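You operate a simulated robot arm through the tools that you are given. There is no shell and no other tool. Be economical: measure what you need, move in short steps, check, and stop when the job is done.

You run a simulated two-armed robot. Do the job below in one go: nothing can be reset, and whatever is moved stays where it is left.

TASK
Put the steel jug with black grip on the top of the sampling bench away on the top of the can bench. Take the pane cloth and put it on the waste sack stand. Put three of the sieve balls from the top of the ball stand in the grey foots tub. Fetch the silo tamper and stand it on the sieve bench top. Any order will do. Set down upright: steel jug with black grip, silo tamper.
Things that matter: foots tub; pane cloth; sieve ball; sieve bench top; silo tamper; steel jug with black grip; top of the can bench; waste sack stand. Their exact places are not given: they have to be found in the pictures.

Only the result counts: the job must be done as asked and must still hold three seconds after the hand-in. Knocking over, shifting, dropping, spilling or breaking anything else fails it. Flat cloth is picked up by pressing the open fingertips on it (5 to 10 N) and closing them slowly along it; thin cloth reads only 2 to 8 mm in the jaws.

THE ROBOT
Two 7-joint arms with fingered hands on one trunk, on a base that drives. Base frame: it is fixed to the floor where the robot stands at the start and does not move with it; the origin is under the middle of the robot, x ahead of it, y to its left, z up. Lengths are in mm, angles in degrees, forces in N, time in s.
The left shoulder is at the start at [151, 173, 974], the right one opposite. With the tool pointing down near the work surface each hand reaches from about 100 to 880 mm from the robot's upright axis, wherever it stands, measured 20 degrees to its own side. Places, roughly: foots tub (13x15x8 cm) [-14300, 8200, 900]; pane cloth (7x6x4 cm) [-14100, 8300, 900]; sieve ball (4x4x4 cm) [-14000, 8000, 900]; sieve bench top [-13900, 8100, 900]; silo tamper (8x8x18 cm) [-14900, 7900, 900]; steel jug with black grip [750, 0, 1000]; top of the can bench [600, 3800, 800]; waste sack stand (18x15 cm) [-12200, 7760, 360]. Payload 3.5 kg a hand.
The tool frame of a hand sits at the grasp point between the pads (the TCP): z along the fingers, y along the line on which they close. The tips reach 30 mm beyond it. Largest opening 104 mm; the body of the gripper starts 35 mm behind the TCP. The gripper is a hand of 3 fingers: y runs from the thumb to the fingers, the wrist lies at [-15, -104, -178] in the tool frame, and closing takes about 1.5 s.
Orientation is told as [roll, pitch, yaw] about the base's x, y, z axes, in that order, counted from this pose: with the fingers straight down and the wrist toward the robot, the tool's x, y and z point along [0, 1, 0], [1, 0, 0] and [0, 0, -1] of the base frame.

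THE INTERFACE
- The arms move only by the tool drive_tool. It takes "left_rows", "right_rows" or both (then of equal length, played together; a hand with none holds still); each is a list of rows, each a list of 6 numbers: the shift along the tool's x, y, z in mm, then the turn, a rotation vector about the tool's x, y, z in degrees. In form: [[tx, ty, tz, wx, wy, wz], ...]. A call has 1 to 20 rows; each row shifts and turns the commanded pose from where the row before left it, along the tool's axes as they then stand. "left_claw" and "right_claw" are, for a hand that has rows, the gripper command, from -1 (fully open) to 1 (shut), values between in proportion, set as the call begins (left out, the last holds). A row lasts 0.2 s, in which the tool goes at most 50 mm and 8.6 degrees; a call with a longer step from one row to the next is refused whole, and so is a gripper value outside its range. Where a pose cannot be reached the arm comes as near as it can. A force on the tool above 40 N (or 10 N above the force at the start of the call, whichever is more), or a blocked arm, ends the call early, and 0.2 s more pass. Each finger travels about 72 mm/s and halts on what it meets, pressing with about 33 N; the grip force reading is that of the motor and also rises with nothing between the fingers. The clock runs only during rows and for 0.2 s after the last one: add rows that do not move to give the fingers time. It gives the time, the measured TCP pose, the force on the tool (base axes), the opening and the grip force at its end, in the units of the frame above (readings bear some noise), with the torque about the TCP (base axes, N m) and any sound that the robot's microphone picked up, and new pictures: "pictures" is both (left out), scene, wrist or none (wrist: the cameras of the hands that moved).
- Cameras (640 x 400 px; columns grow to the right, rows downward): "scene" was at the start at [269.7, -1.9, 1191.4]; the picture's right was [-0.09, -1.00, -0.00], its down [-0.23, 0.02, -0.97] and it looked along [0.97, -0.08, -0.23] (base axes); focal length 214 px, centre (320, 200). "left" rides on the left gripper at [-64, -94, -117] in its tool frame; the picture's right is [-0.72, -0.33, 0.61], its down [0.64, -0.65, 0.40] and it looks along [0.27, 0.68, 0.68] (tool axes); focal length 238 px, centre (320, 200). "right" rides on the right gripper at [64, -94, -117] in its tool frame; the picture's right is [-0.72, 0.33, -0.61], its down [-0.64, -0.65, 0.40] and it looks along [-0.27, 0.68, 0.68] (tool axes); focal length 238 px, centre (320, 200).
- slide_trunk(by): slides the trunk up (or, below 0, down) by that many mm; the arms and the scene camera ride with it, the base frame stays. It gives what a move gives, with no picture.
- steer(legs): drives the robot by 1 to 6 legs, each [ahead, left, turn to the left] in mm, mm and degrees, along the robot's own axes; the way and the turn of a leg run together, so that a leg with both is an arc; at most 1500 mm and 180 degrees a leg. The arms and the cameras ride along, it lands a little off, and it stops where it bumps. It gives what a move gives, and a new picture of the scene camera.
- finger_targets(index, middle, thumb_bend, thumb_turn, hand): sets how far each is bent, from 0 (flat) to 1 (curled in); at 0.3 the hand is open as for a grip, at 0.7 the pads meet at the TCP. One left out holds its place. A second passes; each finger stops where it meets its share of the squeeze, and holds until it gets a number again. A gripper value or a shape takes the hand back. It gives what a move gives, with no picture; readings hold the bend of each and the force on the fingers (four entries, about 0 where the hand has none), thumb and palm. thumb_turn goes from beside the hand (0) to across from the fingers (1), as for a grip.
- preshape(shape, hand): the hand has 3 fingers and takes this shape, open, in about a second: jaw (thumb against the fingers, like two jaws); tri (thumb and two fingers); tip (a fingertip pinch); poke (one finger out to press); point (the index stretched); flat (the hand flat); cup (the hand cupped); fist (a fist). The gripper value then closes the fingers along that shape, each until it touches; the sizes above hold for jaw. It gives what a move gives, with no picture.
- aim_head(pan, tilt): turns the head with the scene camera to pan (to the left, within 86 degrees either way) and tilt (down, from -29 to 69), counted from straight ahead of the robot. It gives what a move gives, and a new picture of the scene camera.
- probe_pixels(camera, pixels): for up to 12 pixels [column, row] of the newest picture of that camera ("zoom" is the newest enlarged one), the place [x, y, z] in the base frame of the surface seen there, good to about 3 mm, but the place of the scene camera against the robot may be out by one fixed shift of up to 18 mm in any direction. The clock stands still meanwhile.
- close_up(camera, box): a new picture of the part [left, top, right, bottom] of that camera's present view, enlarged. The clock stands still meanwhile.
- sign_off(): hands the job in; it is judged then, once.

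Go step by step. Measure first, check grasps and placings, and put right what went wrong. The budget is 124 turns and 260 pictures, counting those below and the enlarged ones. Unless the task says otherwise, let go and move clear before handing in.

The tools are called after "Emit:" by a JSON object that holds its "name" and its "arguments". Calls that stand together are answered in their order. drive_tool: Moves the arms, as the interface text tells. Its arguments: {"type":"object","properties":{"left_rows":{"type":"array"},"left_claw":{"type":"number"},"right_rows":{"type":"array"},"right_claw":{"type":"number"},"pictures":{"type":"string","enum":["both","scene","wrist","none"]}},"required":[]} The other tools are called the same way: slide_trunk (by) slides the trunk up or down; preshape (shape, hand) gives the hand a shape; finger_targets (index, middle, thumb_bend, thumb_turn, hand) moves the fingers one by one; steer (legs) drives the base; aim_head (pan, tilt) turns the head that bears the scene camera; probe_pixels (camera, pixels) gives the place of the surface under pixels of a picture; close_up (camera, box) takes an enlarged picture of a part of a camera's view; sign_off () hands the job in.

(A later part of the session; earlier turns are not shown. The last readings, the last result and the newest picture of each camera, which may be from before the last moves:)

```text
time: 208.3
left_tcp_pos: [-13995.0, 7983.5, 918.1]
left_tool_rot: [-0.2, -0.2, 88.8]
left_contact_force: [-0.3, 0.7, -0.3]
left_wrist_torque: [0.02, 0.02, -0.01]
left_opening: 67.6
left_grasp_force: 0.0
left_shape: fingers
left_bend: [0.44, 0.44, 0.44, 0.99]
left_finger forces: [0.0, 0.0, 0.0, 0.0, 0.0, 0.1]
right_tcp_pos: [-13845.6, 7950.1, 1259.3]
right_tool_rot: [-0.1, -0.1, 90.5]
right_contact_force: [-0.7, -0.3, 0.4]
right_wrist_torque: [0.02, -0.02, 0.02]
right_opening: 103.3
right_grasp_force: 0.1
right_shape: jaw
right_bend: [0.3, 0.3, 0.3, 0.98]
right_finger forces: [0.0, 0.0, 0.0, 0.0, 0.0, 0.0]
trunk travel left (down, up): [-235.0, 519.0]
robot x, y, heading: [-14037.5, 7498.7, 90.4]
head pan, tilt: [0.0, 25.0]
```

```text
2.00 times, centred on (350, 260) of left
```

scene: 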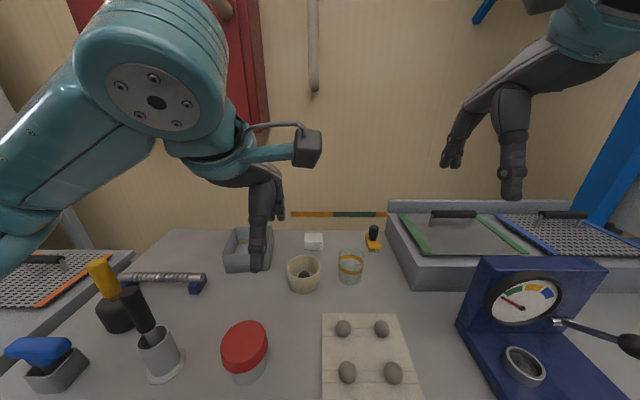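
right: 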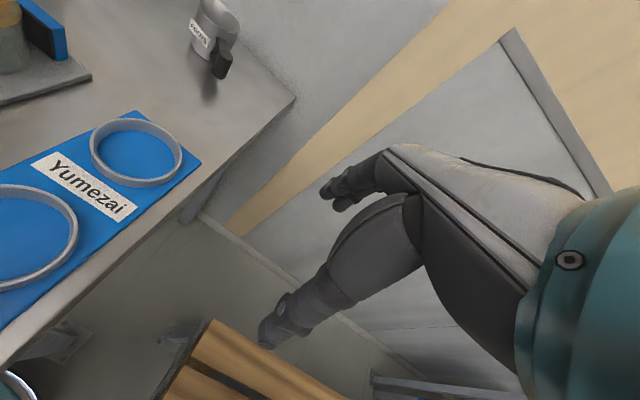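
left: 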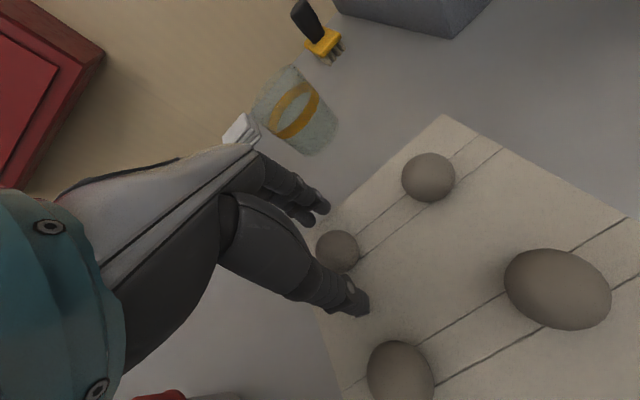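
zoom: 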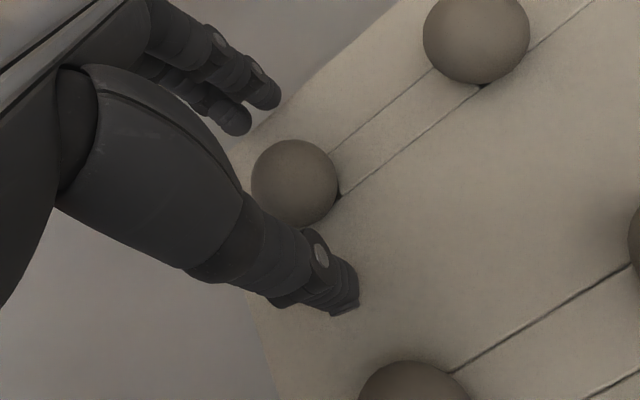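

Well straddled, so I'll close the fingers on the ball.

Emit:
{"name": "probe_pixels", "arguments": {"camera": "zoom", "pixels": [[350, 300], [235, 120], [295, 180]]}}

Emit:
{"name": "finger_targets", "arguments": {"hand": "left", "index": 0.8, "middle": 0.8, "thumb_bend": 0.8}}

Emit:
{"name": "close_up", "arguments": {"camera": "left", "box": [220, 160, 480, 360]}}

```text
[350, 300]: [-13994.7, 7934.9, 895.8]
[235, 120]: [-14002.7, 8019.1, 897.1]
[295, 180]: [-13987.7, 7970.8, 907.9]
```

```text
time: 209.3
left_tcp_pos: [-13996.1, 7983.4, 918.5]
left_tool_rot: [-0.2, -0.2, 88.8]
left_contact_force: [0.1, -0.4, 1.2]
left_wrist_torque: [-0.01, 0.0, 0.01]
left_opening: 26.1
left_grasp_force: 28.8
left_shape: fingers
left_bend: [0.78, 0.78, 0.56, 1.0]
left_finger forces: [18.5, 11.5, 0.0, 0.0, 27.6, 0.0]
right_tcp_pos: [-13846.6, 7950.0, 1259.9]
right_tool_rot: [0.0, -0.1, 90.6]
right_contact_force: [0.2, 0.5, -0.1]
right_wrist_torque: [0.02, -0.02, 0.0]
right_opening: 103.7
right_grasp_force: 0.1
right_shape: jaw
right_bend: [0.3, 0.3, 0.3, 0.98]
right_finger forces: [0.0, 0.1, 0.1, 0.1, 0.0, 0.0]
trunk travel left (down, up): [-235.0, 519.0]
robot x, y, heading: [-14038.2, 7499.2, 90.9]
head pan, tilt: [0.0, 25.0]
```

```text
2.00 times, centred on (350, 260) of left
```

zoom: 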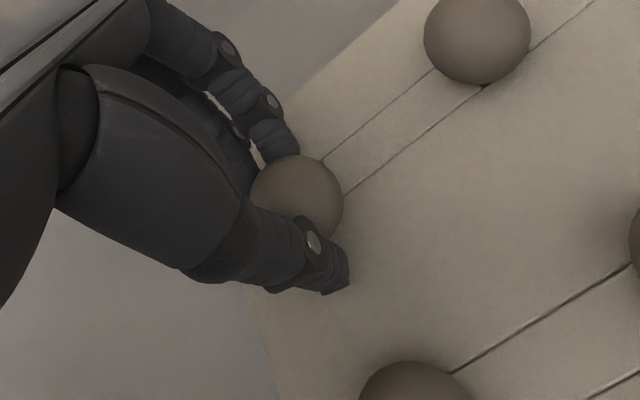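

Ball 1 is gripped with all three fingers loaded. Lifting and carrying it over the tub.

Emit:
{"name": "drive_tool", "arguments": {"left_rows": [[0, 0, -15, 0, 0, 0], [0, 0, -30, 0, 0, 0], [0, 0, -40, 0, 0, 0], [0, 0, -30, 0, 0, 0], [34.6, 32, 0, 0, 0, 0], [34.6, 32, 0, 0, 0, 0], [34.6, 32, 0, 0, 0, 0], [34.6, 32, 0, 0, 0, 0], [34.6, 32, 0, 0, 0, 0], [34.6, 32, 0, 0, 0, 0], [0, 0, 0, 0, 0, 0]], "pictures": "wrist"}}

```text
time: 211.7
left_tcp_pos: [-14200.4, 8179.5, 1037.6]
left_tool_rot: [-0.1, -0.3, 88.9]
left_contact_force: [-0.3, 1.3, -0.1]
left_wrist_torque: [0.0, 0.01, 0.0]
left_opening: 25.9
left_grasp_force: 28.6
left_shape: fingers
left_bend: [0.78, 0.78, 0.56, 1.0]
left_finger forces: [18.0, 11.4, 0.0, 0.0, 27.1, 0.0]
right_tcp_pos: [-13846.8, 7949.7, 1260.4]
right_tool_rot: [0.0, -0.1, 90.6]
right_contact_force: [-0.3, -0.7, -0.8]
right_wrist_torque: [-0.01, 0.02, -0.02]
right_opening: 103.6
right_grasp_force: 0.2
right_shape: jaw
right_bend: [0.3, 0.3, 0.3, 0.98]
right_finger forces: [0.0, 0.1, 0.0, 0.0, 0.0, 0.1]
trunk travel left (down, up): [-235.0, 519.0]
robot x, y, heading: [-14041.2, 7496.6, 90.7]
head pan, tilt: [0.0, 25.0]
```

left: 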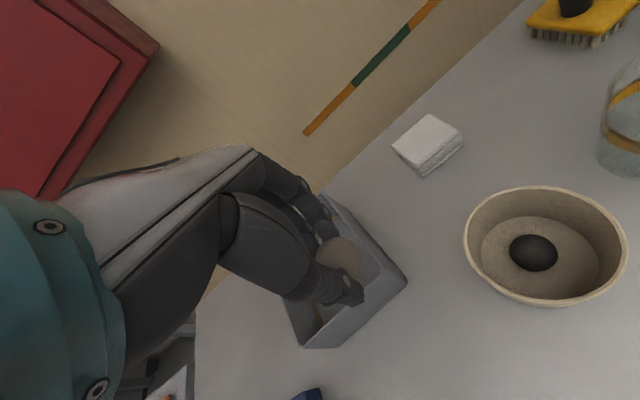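

The ball is held. Measuring the tub rim below.

Emit:
{"name": "probe_pixels", "arguments": {"camera": "left", "pixels": [[404, 278], [303, 345], [340, 198], [370, 235], [355, 315], [310, 320], [390, 265], [428, 130], [395, 148], [428, 165], [460, 133]]}}

Emit:
{"name": "close_up", "arguments": {"camera": "left", "box": [260, 160, 440, 360]}}

```text
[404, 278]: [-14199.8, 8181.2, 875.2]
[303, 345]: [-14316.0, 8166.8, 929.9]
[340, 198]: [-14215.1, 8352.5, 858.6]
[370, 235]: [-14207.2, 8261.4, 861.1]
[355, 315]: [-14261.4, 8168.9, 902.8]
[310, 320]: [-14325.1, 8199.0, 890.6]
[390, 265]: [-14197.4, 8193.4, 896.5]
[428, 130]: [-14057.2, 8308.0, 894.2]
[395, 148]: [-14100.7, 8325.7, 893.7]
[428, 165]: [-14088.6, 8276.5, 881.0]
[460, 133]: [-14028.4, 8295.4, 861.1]
```

```text
2.00 times, centred on (350, 260) of left
```

zoom: 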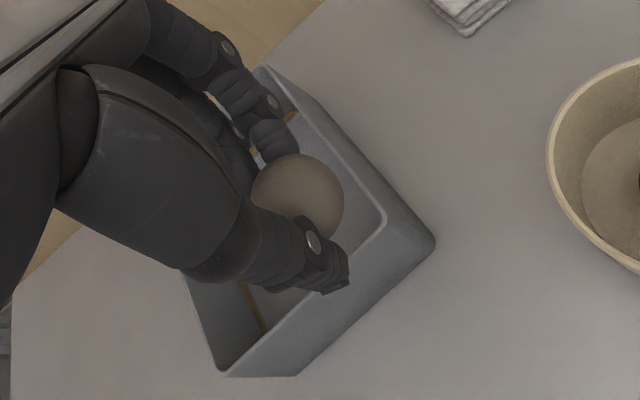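

The tub is centred at about (-14266, 8243). I'll move over it, lower inside, and release gently with a small opening.

Emit:
{"name": "drive_tool", "arguments": {"left_rows": [[33.5, 31, 0, 0, 0, 0], [33.5, 31, 0, 0, 0, 0], [0, 0, 40, 0, 0, 0], [0, 0, 40, 0, 0, 0], [0, 0, 33, 0, 0, 0], [0, 0, 0, 0, 0, 0]], "pictures": "wrist"}}

```text
time: 213.1
left_tcp_pos: [-14268.5, 8242.2, 920.5]
left_tool_rot: [-0.2, -0.2, 88.8]
left_contact_force: [0.0, 0.5, 0.0]
left_wrist_torque: [-0.02, 0.01, -0.03]
left_opening: 25.9
left_grasp_force: 28.1
left_shape: fingers
left_bend: [0.78, 0.78, 0.56, 1.0]
left_finger forces: [17.6, 11.4, 0.0, 0.0, 26.6, 0.0]
right_tcp_pos: [-13846.9, 7949.5, 1261.0]
right_tool_rot: [0.0, -0.1, 90.6]
right_contact_force: [0.2, -0.2, 0.3]
right_wrist_torque: [0.04, 0.0, 0.02]
right_opening: 103.8
right_grasp_force: 0.0
right_shape: jaw
right_bend: [0.3, 0.3, 0.3, 0.98]
right_finger forces: [0.0, 0.0, 0.0, 0.0, 0.0, 0.0]
trunk travel left (down, up): [-235.0, 519.0]
robot x, y, heading: [-14040.0, 7499.3, 90.4]
head pan, tilt: [0.0, 25.0]
```

left: 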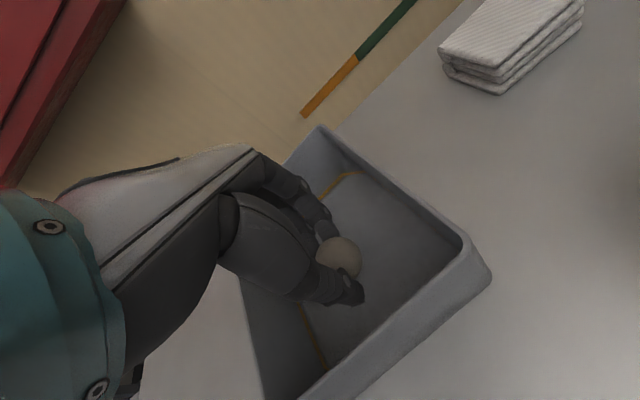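

The ball is inside the tub with free space all around. Releasing and rising.

Emit:
{"name": "finger_targets", "arguments": {"hand": "left", "index": 0.48, "middle": 0.48, "thumb_bend": 0.44}}

Emit:
{"name": "drive_tool", "arguments": {"left_rows": [[0, 0, -20, 0, 0, 0], [0, 0, -40, 0, 0, 0], [0, 0, -40, 0, 0, 0], [0, 0, -20, 0, 0, 0], [0, 0, 0, 0, 0, 0]], "pictures": "wrist"}}

```text
time: 214.1
left_tcp_pos: [-14268.0, 8242.4, 920.1]
left_tool_rot: [-0.3, -0.1, 88.7]
left_contact_force: [0.2, 0.2, 0.2]
left_wrist_torque: [0.01, 0.02, 0.01]
left_opening: 61.6
left_grasp_force: 0.0
left_shape: fingers
left_bend: [0.48, 0.48, 0.44, 0.99]
left_finger forces: [0.1, 0.0, 0.1, 0.0, 0.1, 0.0]
right_tcp_pos: [-13845.0, 7950.5, 1259.6]
right_tool_rot: [-0.1, 0.0, 90.6]
right_contact_force: [-0.3, 0.8, -0.7]
right_wrist_torque: [0.01, 0.03, 0.0]
right_opening: 103.8
right_grasp_force: 0.1
right_shape: jaw
right_bend: [0.3, 0.3, 0.3, 0.98]
right_finger forces: [0.0, 0.0, 0.1, 0.0, 0.0, 0.0]
trunk travel left (down, up): [-235.0, 519.0]
robot x, y, heading: [-14039.0, 7494.4, 90.4]
head pan, tilt: [0.0, 25.0]
```

```text
time: 215.3
left_tcp_pos: [-14267.3, 8243.6, 1040.1]
left_tool_rot: [-0.3, -0.2, 88.9]
left_contact_force: [0.1, -0.3, -0.3]
left_wrist_torque: [0.0, 0.0, 0.0]
left_opening: 62.2
left_grasp_force: 0.1
left_shape: fingers
left_bend: [0.48, 0.48, 0.44, 0.99]
left_finger forces: [0.0, 0.1, 0.0, 0.0, 0.1, 0.0]
right_tcp_pos: [-13845.5, 7949.8, 1259.9]
right_tool_rot: [0.0, -0.1, 90.6]
right_contact_force: [-0.9, -0.2, -0.3]
right_wrist_torque: [0.0, 0.03, 0.01]
right_opening: 103.7
right_grasp_force: 0.0
right_shape: jaw
right_bend: [0.3, 0.3, 0.3, 0.98]
right_finger forces: [0.0, 0.0, 0.0, 0.0, 0.0, 0.0]
trunk travel left (down, up): [-235.0, 519.0]
robot x, y, heading: [-14037.8, 7497.1, 90.7]
head pan, tilt: [0.0, 25.0]
```

left: 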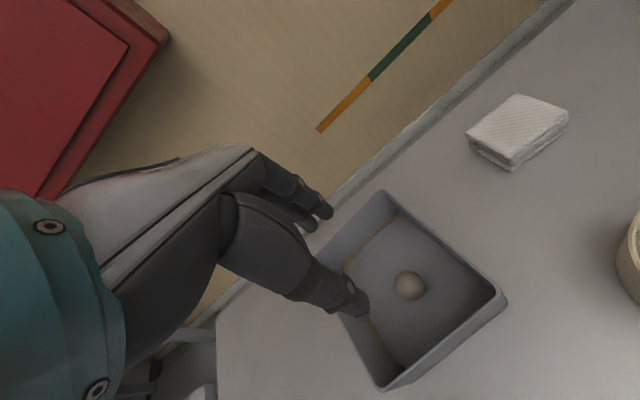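

Ball 1 is in the tub. Next is the front-left ball at about (-13997, 7900).

Emit:
{"name": "drive_tool", "arguments": {"left_rows": [[-27.7, -33.9, 0, 0, 0, 0], [-27.7, -33.9, 0, 0, 0, 0], [-27.7, -33.9, 0, 0, 0, 0], [-27.7, -33.9, 0, 0, 0, 0], [-27.7, -33.9, 0, 0, 0, 0], [-27.7, -33.9, 0, 0, 0, 0], [-27.7, -33.9, 0, 0, 0, 0], [-27.7, -33.9, 0, 0, 0, 0], [-27.7, -33.9, 0, 0, 0, 0], [-27.7, -33.9, 0, 0, 0, 0], [0, 0, 40, 0, 0, 0], [0, 0, 37, 0, 0, 0], [0, 0, 0, 0, 0, 0]], "pictures": "wrist"}}

Emit:
{"name": "close_up", "arguments": {"camera": "left", "box": [220, 160, 480, 360]}}

```text
time: 218.1
left_tcp_pos: [-13996.1, 7897.2, 963.3]
left_tool_rot: [-0.2, -0.1, 88.9]
left_contact_force: [0.3, -0.5, 1.0]
left_wrist_torque: [0.0, -0.01, 0.01]
left_opening: 61.9
left_grasp_force: 0.1
left_shape: fingers
left_bend: [0.48, 0.48, 0.44, 0.99]
left_finger forces: [0.0, 0.0, 0.0, 0.0, 0.0, 0.1]
right_tcp_pos: [-13846.6, 7950.0, 1260.3]
right_tool_rot: [0.1, -0.1, 90.6]
right_contact_force: [-0.2, -0.3, -1.4]
right_wrist_torque: [0.01, -0.02, 0.0]
right_opening: 103.6
right_grasp_force: 0.1
right_shape: jaw
right_bend: [0.3, 0.3, 0.3, 0.98]
right_finger forces: [0.0, 0.0, 0.0, 0.0, 0.1, 0.1]
trunk travel left (down, up): [-235.0, 519.0]
robot x, y, heading: [-14034.8, 7496.7, 90.5]
head pan, tilt: [0.0, 25.0]
```

left: 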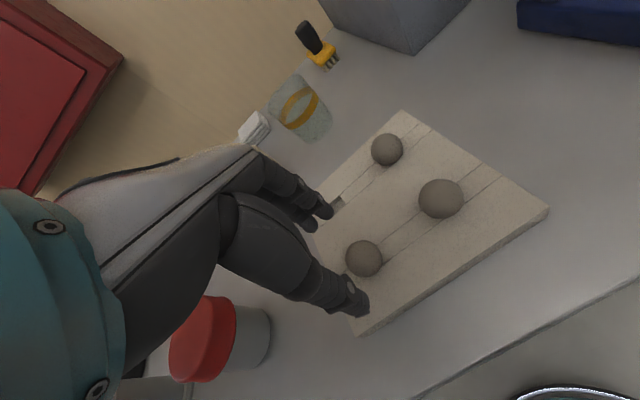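

```text
2.00 times, centred on (350, 260) of left
```

zoom: 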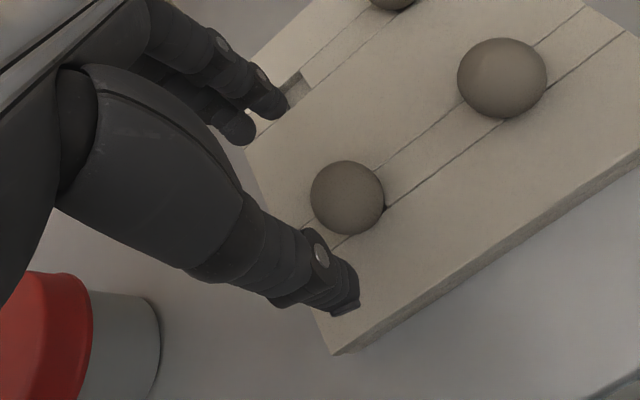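

Ball 2 sits between the fingers. Lowering and gripping.

Emit:
{"name": "drive_tool", "arguments": {"left_rows": [[0, 3, 20, 0, 0, 0], [0, 0, 25, 0, 0, 0], [0, 0, 0, 0, 0, 0]], "pictures": "none"}}

Emit:
{"name": "finger_targets", "arguments": {"hand": "left", "index": 0.8, "middle": 0.8, "thumb_bend": 0.8}}

Emit:
{"name": "close_up", "arguments": {"camera": "left", "box": [220, 160, 480, 360]}}

```text
time: 218.9
left_tcp_pos: [-13996.4, 7900.9, 916.9]
left_tool_rot: [-0.3, -0.2, 88.8]
left_contact_force: [-0.3, -0.2, 0.1]
left_wrist_torque: [-0.02, 0.0, 0.03]
left_opening: 62.1
left_grasp_force: 0.0
left_shape: fingers
left_bend: [0.48, 0.48, 0.44, 0.99]
left_finger forces: [0.0, 0.0, 0.0, 0.0, 0.0, 0.0]
right_tcp_pos: [-13846.0, 7949.8, 1261.1]
right_tool_rot: [0.1, -0.2, 90.5]
right_contact_force: [0.7, 0.7, -0.4]
right_wrist_torque: [-0.01, 0.02, 0.0]
right_opening: 103.3
right_grasp_force: 0.1
right_shape: jaw
right_bend: [0.3, 0.3, 0.3, 0.98]
right_finger forces: [0.0, 0.1, 0.1, 0.0, 0.0, 0.0]
trunk travel left (down, up): [-235.0, 519.0]
robot x, y, heading: [-14038.0, 7495.6, 90.8]
head pan, tilt: [0.0, 25.0]
```

```text
time: 219.9
left_tcp_pos: [-13996.2, 7900.2, 916.3]
left_tool_rot: [-0.2, -0.3, 88.7]
left_contact_force: [0.2, -0.7, -0.4]
left_wrist_torque: [0.02, -0.01, -0.03]
left_opening: 26.7
left_grasp_force: 26.3
left_shape: fingers
left_bend: [0.78, 0.78, 0.54, 1.0]
left_finger forces: [17.5, 9.2, 0.1, 0.0, 25.3, 0.0]
right_tcp_pos: [-13846.7, 7949.2, 1259.6]
right_tool_rot: [0.0, -0.1, 90.6]
right_contact_force: [0.5, -0.7, -0.6]
right_wrist_torque: [-0.01, 0.0, 0.02]
right_opening: 103.8
right_grasp_force: 0.1
right_shape: jaw
right_bend: [0.3, 0.3, 0.3, 0.98]
right_finger forces: [0.0, 0.0, 0.0, 0.0, 0.0, 0.1]
trunk travel left (down, up): [-235.0, 519.0]
robot x, y, heading: [-14037.4, 7498.9, 90.5]
head pan, tilt: [0.0, 25.0]
```

```text
2.00 times, centred on (350, 260) of left
```

zoom: 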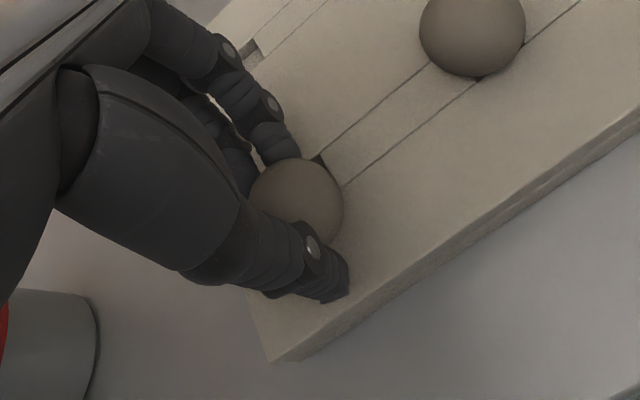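

Ball 2 is gripped. I'll carry it to the tub, slightly offset to (-14292, 8255) so it misses ball 1, and release at TCP z≈935.

Emit:
{"name": "drive_tool", "arguments": {"left_rows": [[0, 0, -15, 0, 0, 0], [0, 0, -30, 0, 0, 0], [0, 0, -40, 0, 0, 0], [0, 0, -38, 0, 0, 0], [27.5, 31.7, 0, 0, 0, 0], [27.5, 31.7, 0, 0, 0, 0], [27.5, 31.7, 0, 0, 0, 0], [27.5, 31.7, 0, 0, 0, 0], [27.5, 31.7, 0, 0, 0, 0], [27.5, 31.7, 0, 0, 0, 0], [27.5, 31.7, 0, 0, 0, 0], [27.5, 31.7, 0, 0, 0, 0], [27.5, 31.7, 0, 0, 0, 0], [27.5, 31.7, 0, 0, 0, 0], [27.5, 31.7, 0, 0, 0, 0], [0, 0, 0, 0, 0, 0]], "pictures": "wrist"}}

```text
time: 223.3
left_tcp_pos: [-14290.7, 8255.9, 1039.9]
left_tool_rot: [-0.2, -0.3, 88.8]
left_contact_force: [-0.1, 0.6, -0.4]
left_wrist_torque: [0.01, -0.01, 0.01]
left_opening: 26.4
left_grasp_force: 24.9
left_shape: fingers
left_bend: [0.78, 0.78, 0.54, 1.0]
left_finger forces: [16.4, 9.4, 0.0, 0.0, 23.9, 0.0]
right_tcp_pos: [-13846.2, 7949.4, 1259.9]
right_tool_rot: [-0.1, -0.1, 90.5]
right_contact_force: [0.3, 0.1, -0.5]
right_wrist_torque: [-0.01, -0.03, -0.02]
right_opening: 103.7
right_grasp_force: 0.0
right_shape: jaw
right_bend: [0.3, 0.3, 0.3, 0.98]
right_finger forces: [0.0, 0.1, 0.0, 0.0, 0.0, 0.0]
trunk travel left (down, up): [-235.0, 519.0]
robot x, y, heading: [-14040.3, 7498.9, 90.7]
head pan, tilt: [0.0, 25.0]
```

left: 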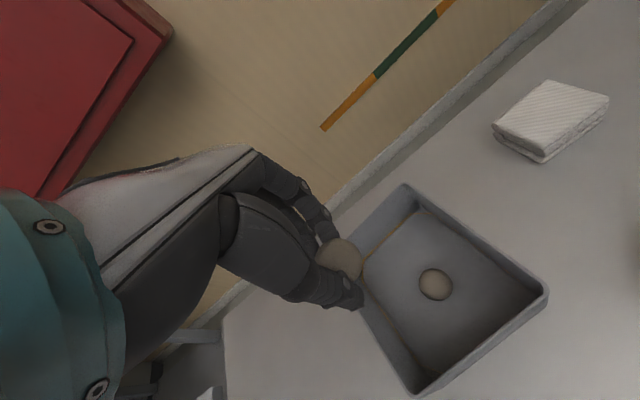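

Checking the tub rim against the hand position before lowering.

Emit:
{"name": "probe_pixels", "arguments": {"camera": "left", "pixels": [[405, 190], [416, 392], [545, 292], [385, 330], [372, 265], [435, 284], [440, 340], [470, 350]]}}

```text
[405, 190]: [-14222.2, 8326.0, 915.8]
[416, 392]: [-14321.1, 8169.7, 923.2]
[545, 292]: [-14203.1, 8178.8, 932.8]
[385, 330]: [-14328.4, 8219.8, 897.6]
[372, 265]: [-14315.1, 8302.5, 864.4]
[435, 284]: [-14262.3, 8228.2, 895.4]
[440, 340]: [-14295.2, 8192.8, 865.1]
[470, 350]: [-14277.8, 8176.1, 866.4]
```

Ball 1 is at (-14262, 8230) and the left wall is at -14328. I'll shift 6 mm inward, lower to z≈936, and release.

Emit:
{"name": "drive_tool", "arguments": {"left_rows": [[-6, 2, 24, 0, 0, 0], [0, 0, 40, 0, 0, 0], [0, 0, 40, 0, 0, 0], [0, 0, 0, 0, 0, 0]], "pictures": "none"}}

Emit:
{"name": "finger_targets", "arguments": {"hand": "left", "index": 0.52, "middle": 0.52, "thumb_bend": 0.44}}

Emit:
{"name": "drive_tool", "arguments": {"left_rows": [[0, 0, -20, 0, 0, 0], [0, 0, -40, 0, 0, 0], [0, 0, -40, 0, 0, 0], [0, 0, 0, 0, 0, 0]], "pictures": "wrist"}}

```text
time: 224.3
left_tcp_pos: [-14286.4, 8257.9, 937.0]
left_tool_rot: [-0.2, -0.3, 88.8]
left_contact_force: [0.6, -0.8, 0.3]
left_wrist_torque: [-0.01, 0.01, 0.0]
left_opening: 26.5
left_grasp_force: 24.3
left_shape: fingers
left_bend: [0.78, 0.78, 0.54, 1.0]
left_finger forces: [16.2, 9.3, 0.1, 0.0, 23.7, 0.1]
right_tcp_pos: [-13846.0, 7950.0, 1260.6]
right_tool_rot: [-0.1, -0.2, 90.6]
right_contact_force: [-0.4, -0.1, 0.1]
right_wrist_torque: [0.03, 0.0, 0.0]
right_opening: 103.9
right_grasp_force: 0.0
right_shape: jaw
right_bend: [0.3, 0.3, 0.3, 0.98]
right_finger forces: [0.0, 0.0, 0.0, 0.0, 0.1, 0.1]
trunk travel left (down, up): [-235.0, 519.0]
robot x, y, heading: [-14037.1, 7496.9, 90.8]
head pan, tilt: [0.0, 25.0]
```

```text
time: 225.3
left_tcp_pos: [-14286.1, 8259.0, 937.5]
left_tool_rot: [-0.2, -0.2, 88.8]
left_contact_force: [0.0, -1.0, 0.5]
left_wrist_torque: [-0.02, 0.01, 0.01]
left_opening: 57.1
left_grasp_force: 0.1
left_shape: fingers
left_bend: [0.52, 0.52, 0.44, 0.99]
left_finger forces: [0.0, 0.1, 0.0, 0.1, 0.0, 0.0]
right_tcp_pos: [-13846.7, 7950.2, 1260.6]
right_tool_rot: [0.0, -0.1, 90.7]
right_contact_force: [0.2, -0.4, -0.5]
right_wrist_torque: [0.0, -0.01, 0.01]
right_opening: 103.8
right_grasp_force: 0.1
right_shape: jaw
right_bend: [0.3, 0.3, 0.3, 0.98]
right_finger forces: [0.0, 0.0, 0.0, 0.1, 0.1, 0.0]
trunk travel left (down, up): [-235.0, 519.0]
robot x, y, heading: [-14037.0, 7497.0, 90.5]
head pan, tilt: [0.0, 25.0]
```

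```text
time: 226.3
left_tcp_pos: [-14286.9, 8259.1, 1039.6]
left_tool_rot: [-0.2, -0.2, 88.8]
left_contact_force: [0.1, -0.6, 0.3]
left_wrist_torque: [0.0, 0.02, -0.01]
left_opening: 57.1
left_grasp_force: 0.1
left_shape: fingers
left_bend: [0.52, 0.52, 0.44, 0.99]
left_finger forces: [0.0, 0.0, 0.0, 0.0, 0.0, 0.0]
right_tcp_pos: [-13846.2, 7950.1, 1261.1]
right_tool_rot: [0.0, 0.0, 90.6]
right_contact_force: [0.4, 0.2, -0.4]
right_wrist_torque: [-0.01, 0.0, 0.01]
right_opening: 103.8
right_grasp_force: 0.0
right_shape: jaw
right_bend: [0.3, 0.3, 0.3, 0.98]
right_finger forces: [0.0, 0.1, 0.1, 0.0, 0.0, 0.1]
trunk travel left (down, up): [-235.0, 519.0]
robot x, y, heading: [-14036.3, 7497.5, 90.7]
head pan, tilt: [0.0, 25.0]
```

left: 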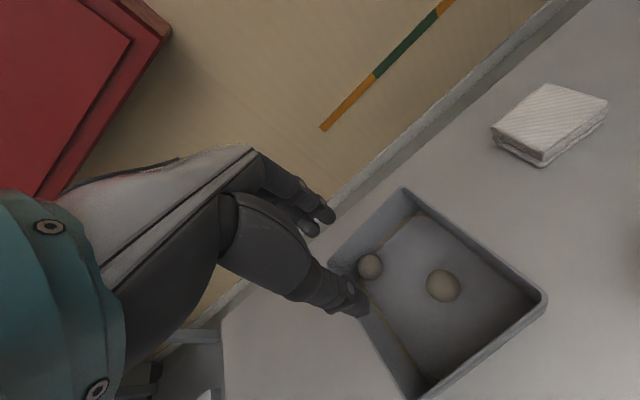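

Two balls are in the tub. For ball 3 at (-13918, 7977) the idle right hand hangs too near, so I move it aside at the same time.

Emit:
{"name": "drive_tool", "arguments": {"left_rows": [[0, 0, 0, 0, 0, 0], [0, 0, 0, 0, 0, 0], [-34.1, -24.8, 0, 0, 0, 0], [-34.1, -24.8, 0, 0, 0, 0], [-34.1, -24.8, 0, 0, 0, 0], [-34.1, -24.8, 0, 0, 0, 0], [-34.1, -24.8, 0, 0, 0, 0], [-34.1, -24.8, 0, 0, 0, 0], [-34.1, -24.8, 0, 0, 0, 0], [-34.1, -24.8, 0, 0, 0, 0], [-34.1, -24.8, 0, 0, 0, 0], [-34.1, -24.8, 0, 0, 0, 0], [-34.1, -24.8, 0, 0, 0, 0], [0, 0, 40, 0, 0, 0], [0, 0, 36, 0, 0, 0], [0, 0, 0, 0, 0, 0]], "right_rows": [[-30, -35, 0, 0, 0, 0], [-30, -35, 0, 0, 0, 0], [-30, -35, 0, 0, 0, 0], [-30, -35, 0, 0, 0, 0], [-30, -35, 0, 0, 0, 0], [-30, -35, 0, 0, 0, 0], [0, 0, 0, 0, 0, 0], [0, 0, 0, 0, 0, 0], [0, 0, 0, 0, 0, 0], [0, 0, 0, 0, 0, 0], [0, 0, 0, 0, 0, 0], [0, 0, 0, 0, 0, 0], [0, 0, 0, 0, 0, 0], [0, 0, 0, 0, 0, 0], [0, 0, 0, 0, 0, 0], [0, 0, 0, 0, 0, 0]], "pictures": "wrist"}}

Emit:
{"name": "close_up", "arguments": {"camera": "left", "box": [220, 160, 480, 360]}}

```text
time: 229.7
left_tcp_pos: [-13910.6, 7994.9, 949.3]
left_tool_rot: [-0.2, -0.3, 88.8]
left_contact_force: [0.1, 0.1, 0.5]
left_wrist_torque: [0.0, 0.02, 0.0]
left_opening: 56.7
left_grasp_force: 0.0
left_shape: fingers
left_bend: [0.52, 0.52, 0.44, 0.99]
left_finger forces: [0.0, 0.0, 0.0, 0.0, 0.1, 0.0]
left hand out of reach, approached as far as the arm can: row 11, 12
right_tcp_pos: [-13693.2, 7782.6, 1241.1]
right_tool_rot: [0.0, -0.1, 90.8]
right_contact_force: [0.5, -0.3, 0.1]
right_wrist_torque: [0.03, -0.02, 0.02]
right_opening: 103.4
right_grasp_force: 0.0
right_shape: jaw
right_bend: [0.3, 0.3, 0.3, 0.98]
right_finger forces: [0.1, 0.0, 0.0, 0.0, 0.0, 0.0]
right hand out of reach, approached as far as the arm can: row 5, 6
trunk travel left (down, up): [-235.0, 519.0]
robot x, y, heading: [-14037.9, 7499.0, 90.3]
head pan, tilt: [0.0, 25.0]
```

right: 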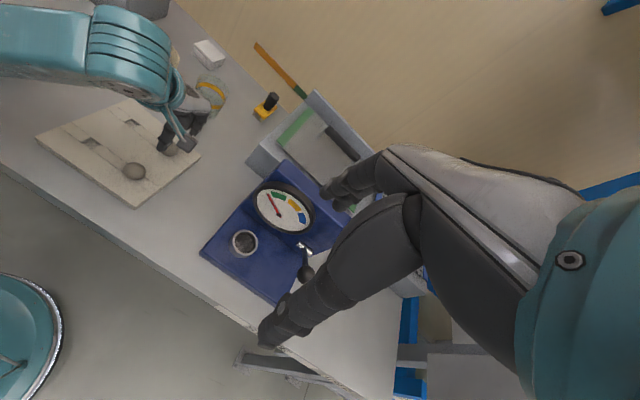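
left: 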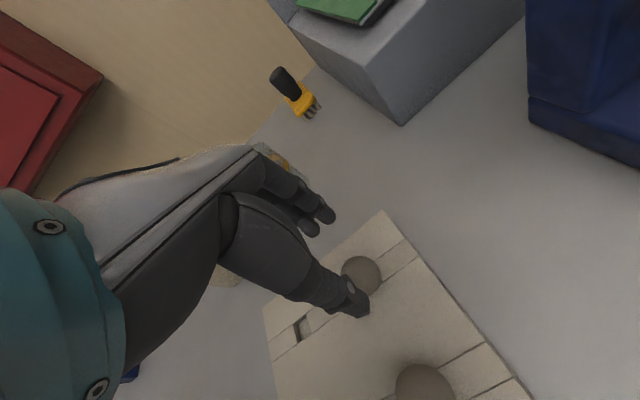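

```text
2.00 times, centred on (350, 260) of left
```

zoom: 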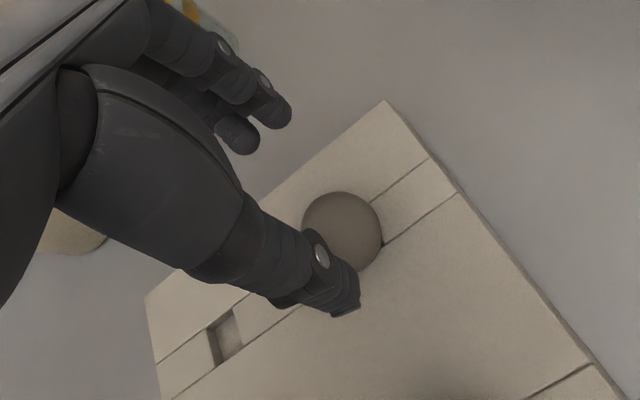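

I'm about 16 mm too far back in y. I'll correct at this height (thumb tip still above the ball), then check.

Emit:
{"name": "drive_tool", "arguments": {"left_rows": [[7, -16, -5, 0, 0, 0], [0, 0, 0, 0, 0, 0]], "pictures": "none"}}

Emit:
{"name": "close_up", "arguments": {"camera": "left", "box": [220, 160, 480, 360]}}

```text
time: 230.3
left_tcp_pos: [-13919.4, 7978.5, 955.4]
left_tool_rot: [-0.2, -0.1, 88.8]
left_contact_force: [-0.2, -0.7, 0.9]
left_wrist_torque: [0.02, 0.01, 0.0]
left_opening: 57.2
left_grasp_force: 0.1
left_shape: fingers
left_bend: [0.52, 0.52, 0.44, 0.99]
left_finger forces: [0.0, 0.0, 0.0, 0.1, 0.1, 0.1]
right_tcp_pos: [-13693.4, 7780.8, 1242.5]
right_tool_rot: [0.1, -0.1, 90.6]
right_contact_force: [0.7, 0.4, 0.9]
right_wrist_torque: [0.0, 0.02, 0.01]
right_opening: 103.7
right_grasp_force: 0.1
right_shape: jaw
right_bend: [0.3, 0.3, 0.3, 0.98]
right_finger forces: [0.0, 0.0, 0.1, 0.0, 0.1, 0.0]
trunk travel left (down, up): [-235.0, 519.0]
robot x, y, heading: [-14040.0, 7495.3, 90.7]
head pan, tilt: [0.0, 25.0]
```

```text
2.00 times, centred on (350, 260) of left
```

zoom: 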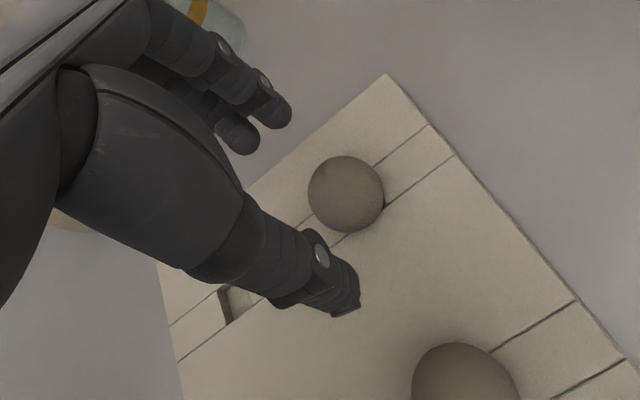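

The view matches the earlier good grasp. Lowering and gripping ball 3.

Emit:
{"name": "drive_tool", "arguments": {"left_rows": [[0, 0, 20, 0, 0, 0], [0, 1, 18, 0, 0, 0], [0, 0, 0, 0, 0, 0]], "pictures": "none"}}

Emit:
{"name": "finger_targets", "arguments": {"hand": "left", "index": 0.8, "middle": 0.8, "thumb_bend": 0.8}}

Emit:
{"name": "close_up", "arguments": {"camera": "left", "box": [220, 160, 480, 360]}}

```text
time: 231.1
left_tcp_pos: [-13918.0, 7981.3, 919.5]
left_tool_rot: [-0.2, -0.2, 88.7]
left_contact_force: [-0.6, 0.2, -0.6]
left_wrist_torque: [0.02, 0.0, 0.01]
left_opening: 57.1
left_grasp_force: 0.0
left_shape: fingers
left_bend: [0.52, 0.52, 0.44, 0.99]
left_finger forces: [0.0, 0.0, 0.1, 0.0, 0.1, 0.1]
right_tcp_pos: [-13693.7, 7781.6, 1241.5]
right_tool_rot: [0.1, -0.1, 90.7]
right_contact_force: [-0.3, 0.1, 0.6]
right_wrist_torque: [0.02, 0.01, 0.02]
right_opening: 103.7
right_grasp_force: 0.1
right_shape: jaw
right_bend: [0.3, 0.3, 0.3, 0.98]
right_finger forces: [0.0, 0.1, 0.0, 0.0, 0.0, 0.0]
trunk travel left (down, up): [-235.0, 519.0]
robot x, y, heading: [-14037.2, 7500.9, 90.5]
head pan, tilt: [0.0, 25.0]
```

```text
time: 232.1
left_tcp_pos: [-13917.8, 7980.2, 919.7]
left_tool_rot: [-0.1, -0.2, 88.8]
left_contact_force: [-1.0, 0.2, -0.2]
left_wrist_torque: [0.02, -0.04, 0.02]
left_opening: 26.5
left_grasp_force: 24.3
left_shape: fingers
left_bend: [0.78, 0.78, 0.53, 1.0]
left_finger forces: [16.2, 10.2, 0.0, 0.0, 23.0, 0.1]
right_tcp_pos: [-13693.5, 7780.7, 1240.9]
right_tool_rot: [0.1, -0.1, 90.7]
right_contact_force: [0.1, 0.0, -0.1]
right_wrist_torque: [-0.02, -0.02, 0.02]
right_opening: 103.8
right_grasp_force: 0.0
right_shape: jaw
right_bend: [0.3, 0.3, 0.3, 0.98]
right_finger forces: [0.1, 0.0, 0.0, 0.1, 0.0, 0.0]
trunk travel left (down, up): [-235.0, 519.0]
robot x, y, heading: [-14036.0, 7498.7, 90.6]
head pan, tilt: [0.0, 25.0]
```

```text
2.00 times, centred on (350, 260) of left
```

zoom: 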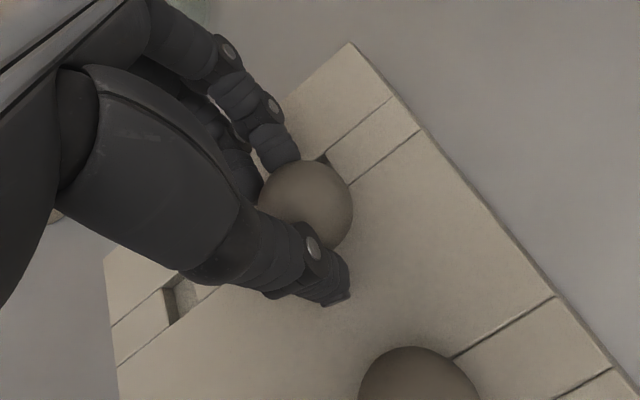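

Ball 3 is gripped. Carrying it to the tub.

Emit:
{"name": "drive_tool", "arguments": {"left_rows": [[0, 0, -15, 0, 0, 0], [0, 0, -30, 0, 0, 0], [0, 0, -40, 0, 0, 0], [0, 0, -36, 0, 0, 0], [33.3, 27.5, 0, 0, 0, 0], [33.3, 27.5, 0, 0, 0, 0], [33.3, 27.5, 0, 0, 0, 0], [33.3, 27.5, 0, 0, 0, 0], [33.3, 27.5, 0, 0, 0, 0], [33.3, 27.5, 0, 0, 0, 0], [33.3, 27.5, 0, 0, 0, 0], [33.3, 27.5, 0, 0, 0, 0], [33.3, 27.5, 0, 0, 0, 0], [33.3, 27.5, 0, 0, 0, 0], [0, 0, 0, 0, 0, 0]], "pictures": "wrist"}}

```text
time: 235.3
left_tcp_pos: [-14238.4, 8263.8, 1034.1]
left_tool_rot: [-0.3, -0.3, 88.8]
left_contact_force: [0.5, 0.7, -0.8]
left_wrist_torque: [-0.01, 0.01, 0.0]
left_opening: 26.3
left_grasp_force: 19.4
left_shape: fingers
left_bend: [0.78, 0.8, 0.53, 1.0]
left_finger forces: [15.8, 4.4, 0.0, 0.1, 17.9, 0.0]
left hand out of reach, approached as far as the arm can: row 3, 14
right_tcp_pos: [-13693.3, 7781.5, 1240.5]
right_tool_rot: [0.1, -0.1, 90.8]
right_contact_force: [0.4, 0.1, 0.9]
right_wrist_torque: [0.03, 0.02, 0.01]
right_opening: 103.8
right_grasp_force: 0.1
right_shape: jaw
right_bend: [0.3, 0.3, 0.3, 0.98]
right_finger forces: [0.0, 0.0, 0.0, 0.0, 0.0, 0.0]
trunk travel left (down, up): [-235.0, 519.0]
robot x, y, heading: [-14037.5, 7498.5, 90.6]
head pan, tilt: [0.0, 25.0]
```

left: 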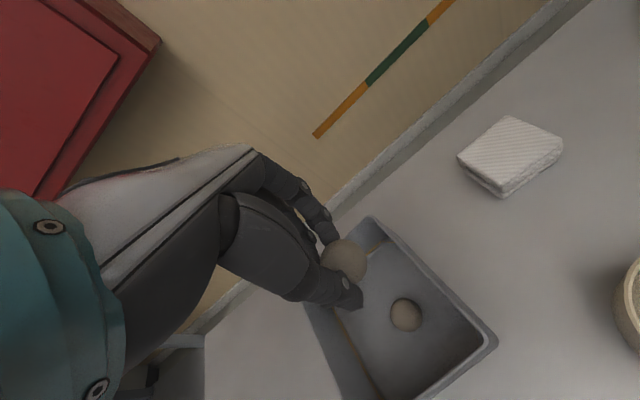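

Held, though the middle finger's share has dropped. Lowering into the tub and releasing promptly.

Emit:
{"name": "drive_tool", "arguments": {"left_rows": [[8, -3, 30, 0, 0, 0], [0, 0, 35, 0, 0, 0], [0, 0, 30, 0, 0, 0], [0, 0, 0, 0, 0, 0]], "pictures": "none"}}

Emit:
{"name": "finger_targets", "arguments": {"hand": "left", "index": 0.54, "middle": 0.54, "thumb_bend": 0.44}}

Emit:
{"name": "drive_tool", "arguments": {"left_rows": [[0, 0, -20, 0, 0, 0], [0, 0, -40, 0, 0, 0], [0, 0, -40, 0, 0, 0], [0, 0, 0, 0, 0, 0]], "pictures": "wrist"}}

```text
time: 236.3
left_tcp_pos: [-14248.1, 8260.3, 938.1]
left_tool_rot: [-0.3, -0.2, 88.8]
left_contact_force: [0.1, -0.5, -0.2]
left_wrist_torque: [0.01, -0.03, -0.02]
left_opening: 25.9
left_grasp_force: 18.5
left_shape: fingers
left_bend: [0.78, 0.8, 0.53, 1.0]
left_finger forces: [15.8, 4.0, 0.1, 0.0, 17.7, 0.0]
right_tcp_pos: [-13692.8, 7782.0, 1242.4]
right_tool_rot: [0.1, 0.0, 90.7]
right_contact_force: [-0.1, -0.8, -0.3]
right_wrist_torque: [-0.02, 0.04, -0.02]
right_opening: 103.4
right_grasp_force: 0.0
right_shape: jaw
right_bend: [0.3, 0.3, 0.3, 0.98]
right_finger forces: [0.0, 0.0, 0.1, 0.0, 0.1, 0.1]
trunk travel left (down, up): [-235.0, 519.0]
robot x, y, heading: [-14035.8, 7498.9, 90.7]
head pan, tilt: [0.0, 25.0]
```

```text
time: 237.3
left_tcp_pos: [-14247.2, 8262.0, 938.2]
left_tool_rot: [-0.1, -0.3, 88.8]
left_contact_force: [0.0, -0.6, -0.2]
left_wrist_torque: [0.0, 0.0, -0.04]
left_opening: 54.4
left_grasp_force: 0.0
left_shape: fingers
left_bend: [0.54, 0.54, 0.44, 0.99]
left_finger forces: [0.0, 0.1, 0.1, 0.0, 0.1, 0.1]
right_tcp_pos: [-13693.5, 7782.1, 1241.2]
right_tool_rot: [0.0, -0.1, 90.7]
right_contact_force: [-0.6, 0.3, 0.2]
right_wrist_torque: [0.0, -0.01, 0.0]
right_opening: 103.9
right_grasp_force: 0.0
right_shape: jaw
right_bend: [0.3, 0.3, 0.3, 0.98]
right_finger forces: [0.0, 0.1, 0.0, 0.1, 0.0, 0.0]
trunk travel left (down, up): [-235.0, 519.0]
robot x, y, heading: [-14039.7, 7498.5, 90.5]
head pan, tilt: [0.0, 25.0]
```

```text
time: 238.3
left_tcp_pos: [-14247.5, 8261.7, 1038.4]
left_tool_rot: [-0.2, -0.2, 88.7]
left_contact_force: [0.0, -0.3, -0.2]
left_wrist_torque: [-0.01, -0.02, 0.0]
left_opening: 54.3
left_grasp_force: 0.2
left_shape: fingers
left_bend: [0.54, 0.54, 0.44, 0.99]
left_finger forces: [0.0, 0.1, 0.0, 0.0, 0.1, 0.0]
right_tcp_pos: [-13693.6, 7782.5, 1241.4]
right_tool_rot: [0.1, -0.2, 90.7]
right_contact_force: [-0.5, 0.8, 0.4]
right_wrist_torque: [0.0, -0.03, 0.01]
right_opening: 103.6
right_grasp_force: 0.0
right_shape: jaw
right_bend: [0.3, 0.3, 0.3, 0.98]
right_finger forces: [0.1, 0.1, 0.0, 0.1, 0.1, 0.1]
trunk travel left (down, up): [-235.0, 519.0]
robot x, y, heading: [-14038.5, 7498.6, 90.5]
head pan, tilt: [0.0, 25.0]
```

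left: 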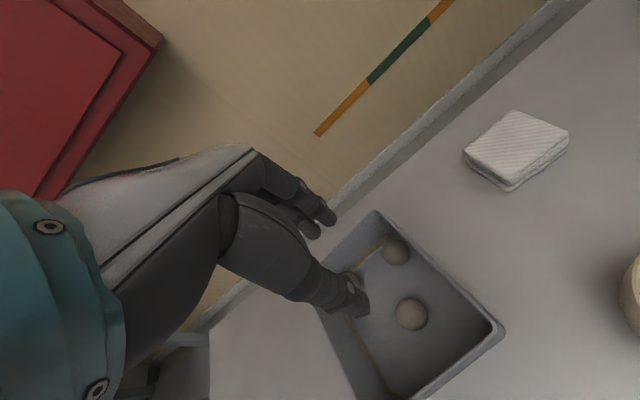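

Two balls are visible and the third should be hidden by the thumb. I'll shift the base right and closer for the cloth, which also unhides the tub.

Emit:
{"name": "steer", "arguments": {"legs": [[0, -130, 0], [45, 0, 0]]}}

Emit:
{"name": "drive_tool", "arguments": {"left_rows": [[0, -30, -20, 0, 0, 0], [0, 0, 0, 0, 0, 0]], "left_claw": -1, "pictures": "wrist"}}

Emit:
{"name": "preshape", "arguments": {"hand": "left", "shape": "jaw"}}

```text
time: 240.1
left_tcp_pos: [-14117.9, 8308.2, 1037.9]
left_tool_rot: [-0.3, -0.1, 88.9]
left_contact_force: [0.2, -0.5, -0.4]
left_wrist_torque: [-0.03, -0.02, 0.02]
left_opening: 54.3
left_grasp_force: 0.1
left_shape: fingers
left_bend: [0.54, 0.54, 0.44, 0.99]
left_finger forces: [0.0, 0.0, 0.0, 0.0, 0.0, 0.1]
right_tcp_pos: [-13563.7, 7830.2, 1240.7]
right_tool_rot: [0.1, 0.0, 90.9]
right_contact_force: [-0.3, 0.1, 0.2]
right_wrist_torque: [-0.04, -0.02, 0.0]
right_opening: 103.7
right_grasp_force: 0.2
right_shape: jaw
right_bend: [0.3, 0.3, 0.3, 0.98]
right_finger forces: [0.0, 0.1, 0.0, 0.0, 0.1, 0.1]
trunk travel left (down, up): [-235.0, 519.0]
robot x, y, heading: [-13907.5, 7542.9, 90.8]
head pan, tilt: [0.0, 25.0]
```

scene: 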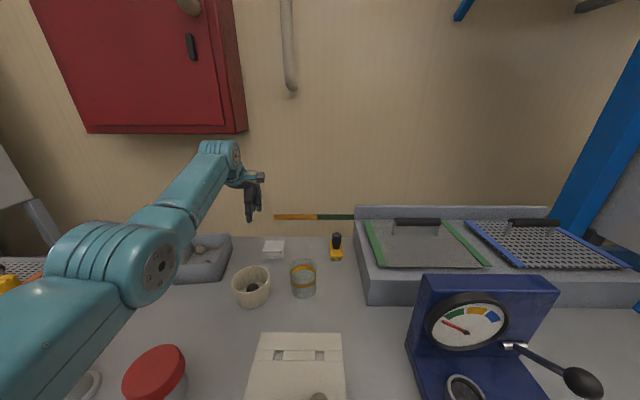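

```text
time: 240.7
left_tcp_pos: [-14119.6, 8279.0, 1057.5]
left_tool_rot: [-0.2, -0.1, 88.9]
left_contact_force: [0.0, 0.7, -0.2]
left_wrist_torque: [0.01, -0.01, -0.03]
left_opening: 103.3
left_grasp_force: 0.1
left_shape: jaw
left_bend: [0.3, 0.3, 0.3, 0.98]
left_finger forces: [0.1, 0.0, 0.1, 0.0, 0.1, 0.0]
right_tcp_pos: [-13563.3, 7827.1, 1241.2]
right_tool_rot: [0.1, -0.1, 90.9]
right_contact_force: [0.5, 0.0, 0.2]
right_wrist_torque: [0.0, -0.03, 0.02]
right_opening: 103.6
right_grasp_force: 0.1
right_shape: jaw
right_bend: [0.3, 0.3, 0.3, 0.98]
right_finger forces: [0.0, 0.0, 0.0, 0.1, 0.0, 0.1]
trunk travel left (down, up): [-235.0, 519.0]
robot x, y, heading: [-13910.3, 7544.9, 90.6]
head pan, tilt: [0.0, 25.0]
```

left: 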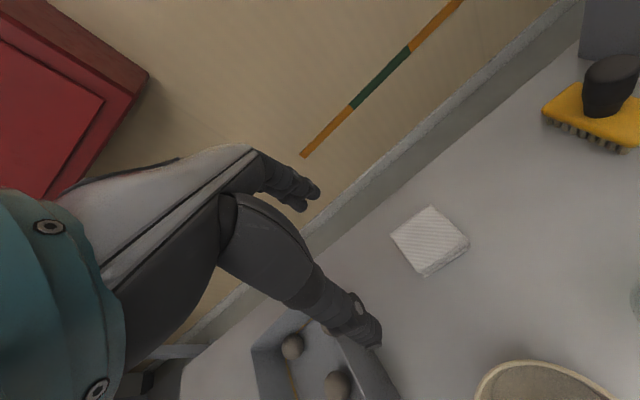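

```text
time: 241.6
left_tcp_pos: [-14120.0, 8278.3, 1057.6]
left_tool_rot: [-0.1, -0.2, 89.0]
left_contact_force: [0.1, 0.0, -0.8]
left_wrist_torque: [-0.02, 0.01, 0.04]
left_opening: 103.8
left_grasp_force: 0.1
left_shape: jaw
left_bend: [0.3, 0.3, 0.3, 0.98]
left_finger forces: [0.0, 0.1, 0.0, 0.1, 0.1, 0.0]
right_tcp_pos: [-13563.8, 7828.9, 1241.4]
right_tool_rot: [0.1, -0.1, 90.8]
right_contact_force: [0.1, 0.1, 0.6]
right_wrist_torque: [0.03, 0.01, -0.02]
right_opening: 103.6
right_grasp_force: 0.1
right_shape: jaw
right_bend: [0.3, 0.3, 0.3, 0.98]
right_finger forces: [0.0, 0.1, 0.0, 0.0, 0.0, 0.1]
trunk travel left (down, up): [-235.0, 519.0]
robot x, y, heading: [-13909.5, 7544.2, 90.4]
head pan, tilt: [0.0, 25.0]
```

Emit:
{"name": "probe_pixels", "arguments": {"camera": "left", "pixels": [[432, 209], [392, 236], [466, 240], [425, 272], [430, 240], [450, 262], [340, 225], [300, 255], [470, 200], [330, 205], [350, 200]]}}

Emit:
{"name": "close_up", "arguments": {"camera": "left", "box": [370, 190, 490, 290]}}

Emit:
{"name": "close_up", "arguments": {"camera": "scene", "box": [160, 220, 300, 310]}}

```text
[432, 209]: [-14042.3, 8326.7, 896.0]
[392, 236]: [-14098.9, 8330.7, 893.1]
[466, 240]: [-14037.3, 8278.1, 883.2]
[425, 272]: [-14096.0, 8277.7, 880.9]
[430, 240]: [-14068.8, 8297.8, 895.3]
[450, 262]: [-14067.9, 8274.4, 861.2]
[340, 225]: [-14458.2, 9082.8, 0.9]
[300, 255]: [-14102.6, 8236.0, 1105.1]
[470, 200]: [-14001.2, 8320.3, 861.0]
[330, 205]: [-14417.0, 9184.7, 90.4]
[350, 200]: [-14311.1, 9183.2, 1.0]
```

```text
4.00 times, centred on (430, 240) of left
```

zoom: 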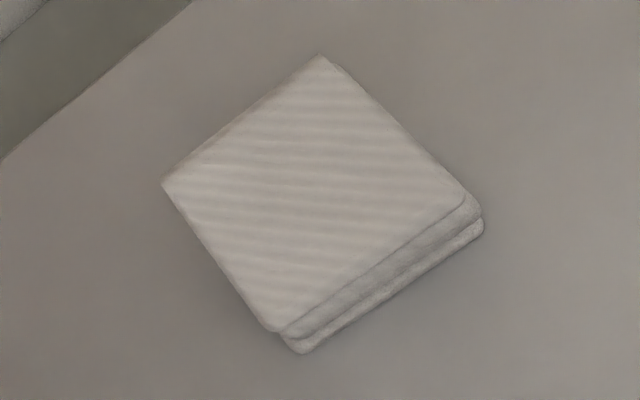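

```text
4.44 times, centred on (230, 265) of scene
```

zoom: 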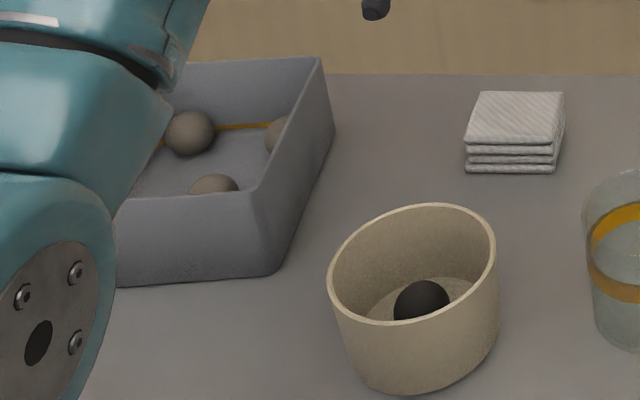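

All three balls are in the tub. The cloth stack is centred at (-14069, 8302), about 60×55 mm with its top at 896. I'll straddle it and lower to z≈897.

Emit:
{"name": "drive_tool", "arguments": {"left_rows": [[-25, 12.5, 0, 0, 0, 0], [-25, 12.5, 0, 0, 0, 0], [0, 0, 40, 0, 0, 0], [0, 0, 40, 0, 0, 0], [0, 0, 35, 0, 0, 0], [0, 0, 0, 0, 0, 0]], "pictures": "wrist"}}

```text
time: 243.0
left_tcp_pos: [-14067.5, 8300.6, 941.6]
left_tool_rot: [-0.1, -0.3, 88.9]
left_contact_force: [0.2, -0.7, 0.1]
left_wrist_torque: [0.02, 0.03, -0.01]
left_opening: 103.7
left_grasp_force: 0.0
left_shape: jaw
left_bend: [0.3, 0.3, 0.3, 0.98]
left_finger forces: [0.0, 0.0, 0.1, 0.0, 0.0, 0.0]
right_tcp_pos: [-13563.5, 7827.3, 1242.2]
right_tool_rot: [0.0, -0.2, 90.8]
right_contact_force: [0.1, 0.0, -0.4]
right_wrist_torque: [-0.01, 0.02, 0.03]
right_opening: 103.8
right_grasp_force: 0.0
right_shape: jaw
right_bend: [0.3, 0.3, 0.3, 0.98]
right_finger forces: [0.0, 0.0, 0.1, 0.0, 0.0, 0.0]
trunk travel left (down, up): [-235.0, 519.0]
robot x, y, heading: [-13911.5, 7542.2, 90.6]
head pan, tilt: [0.0, 25.0]
```

left: 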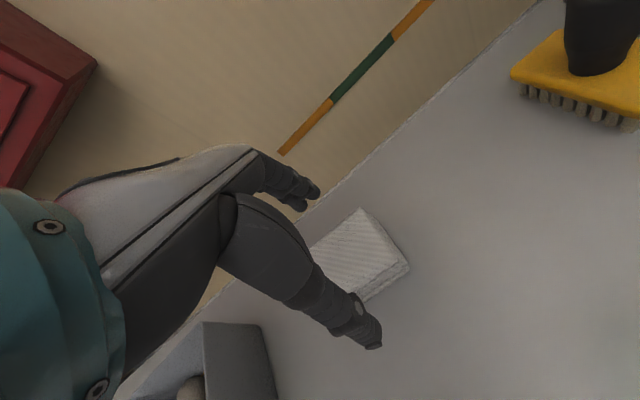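

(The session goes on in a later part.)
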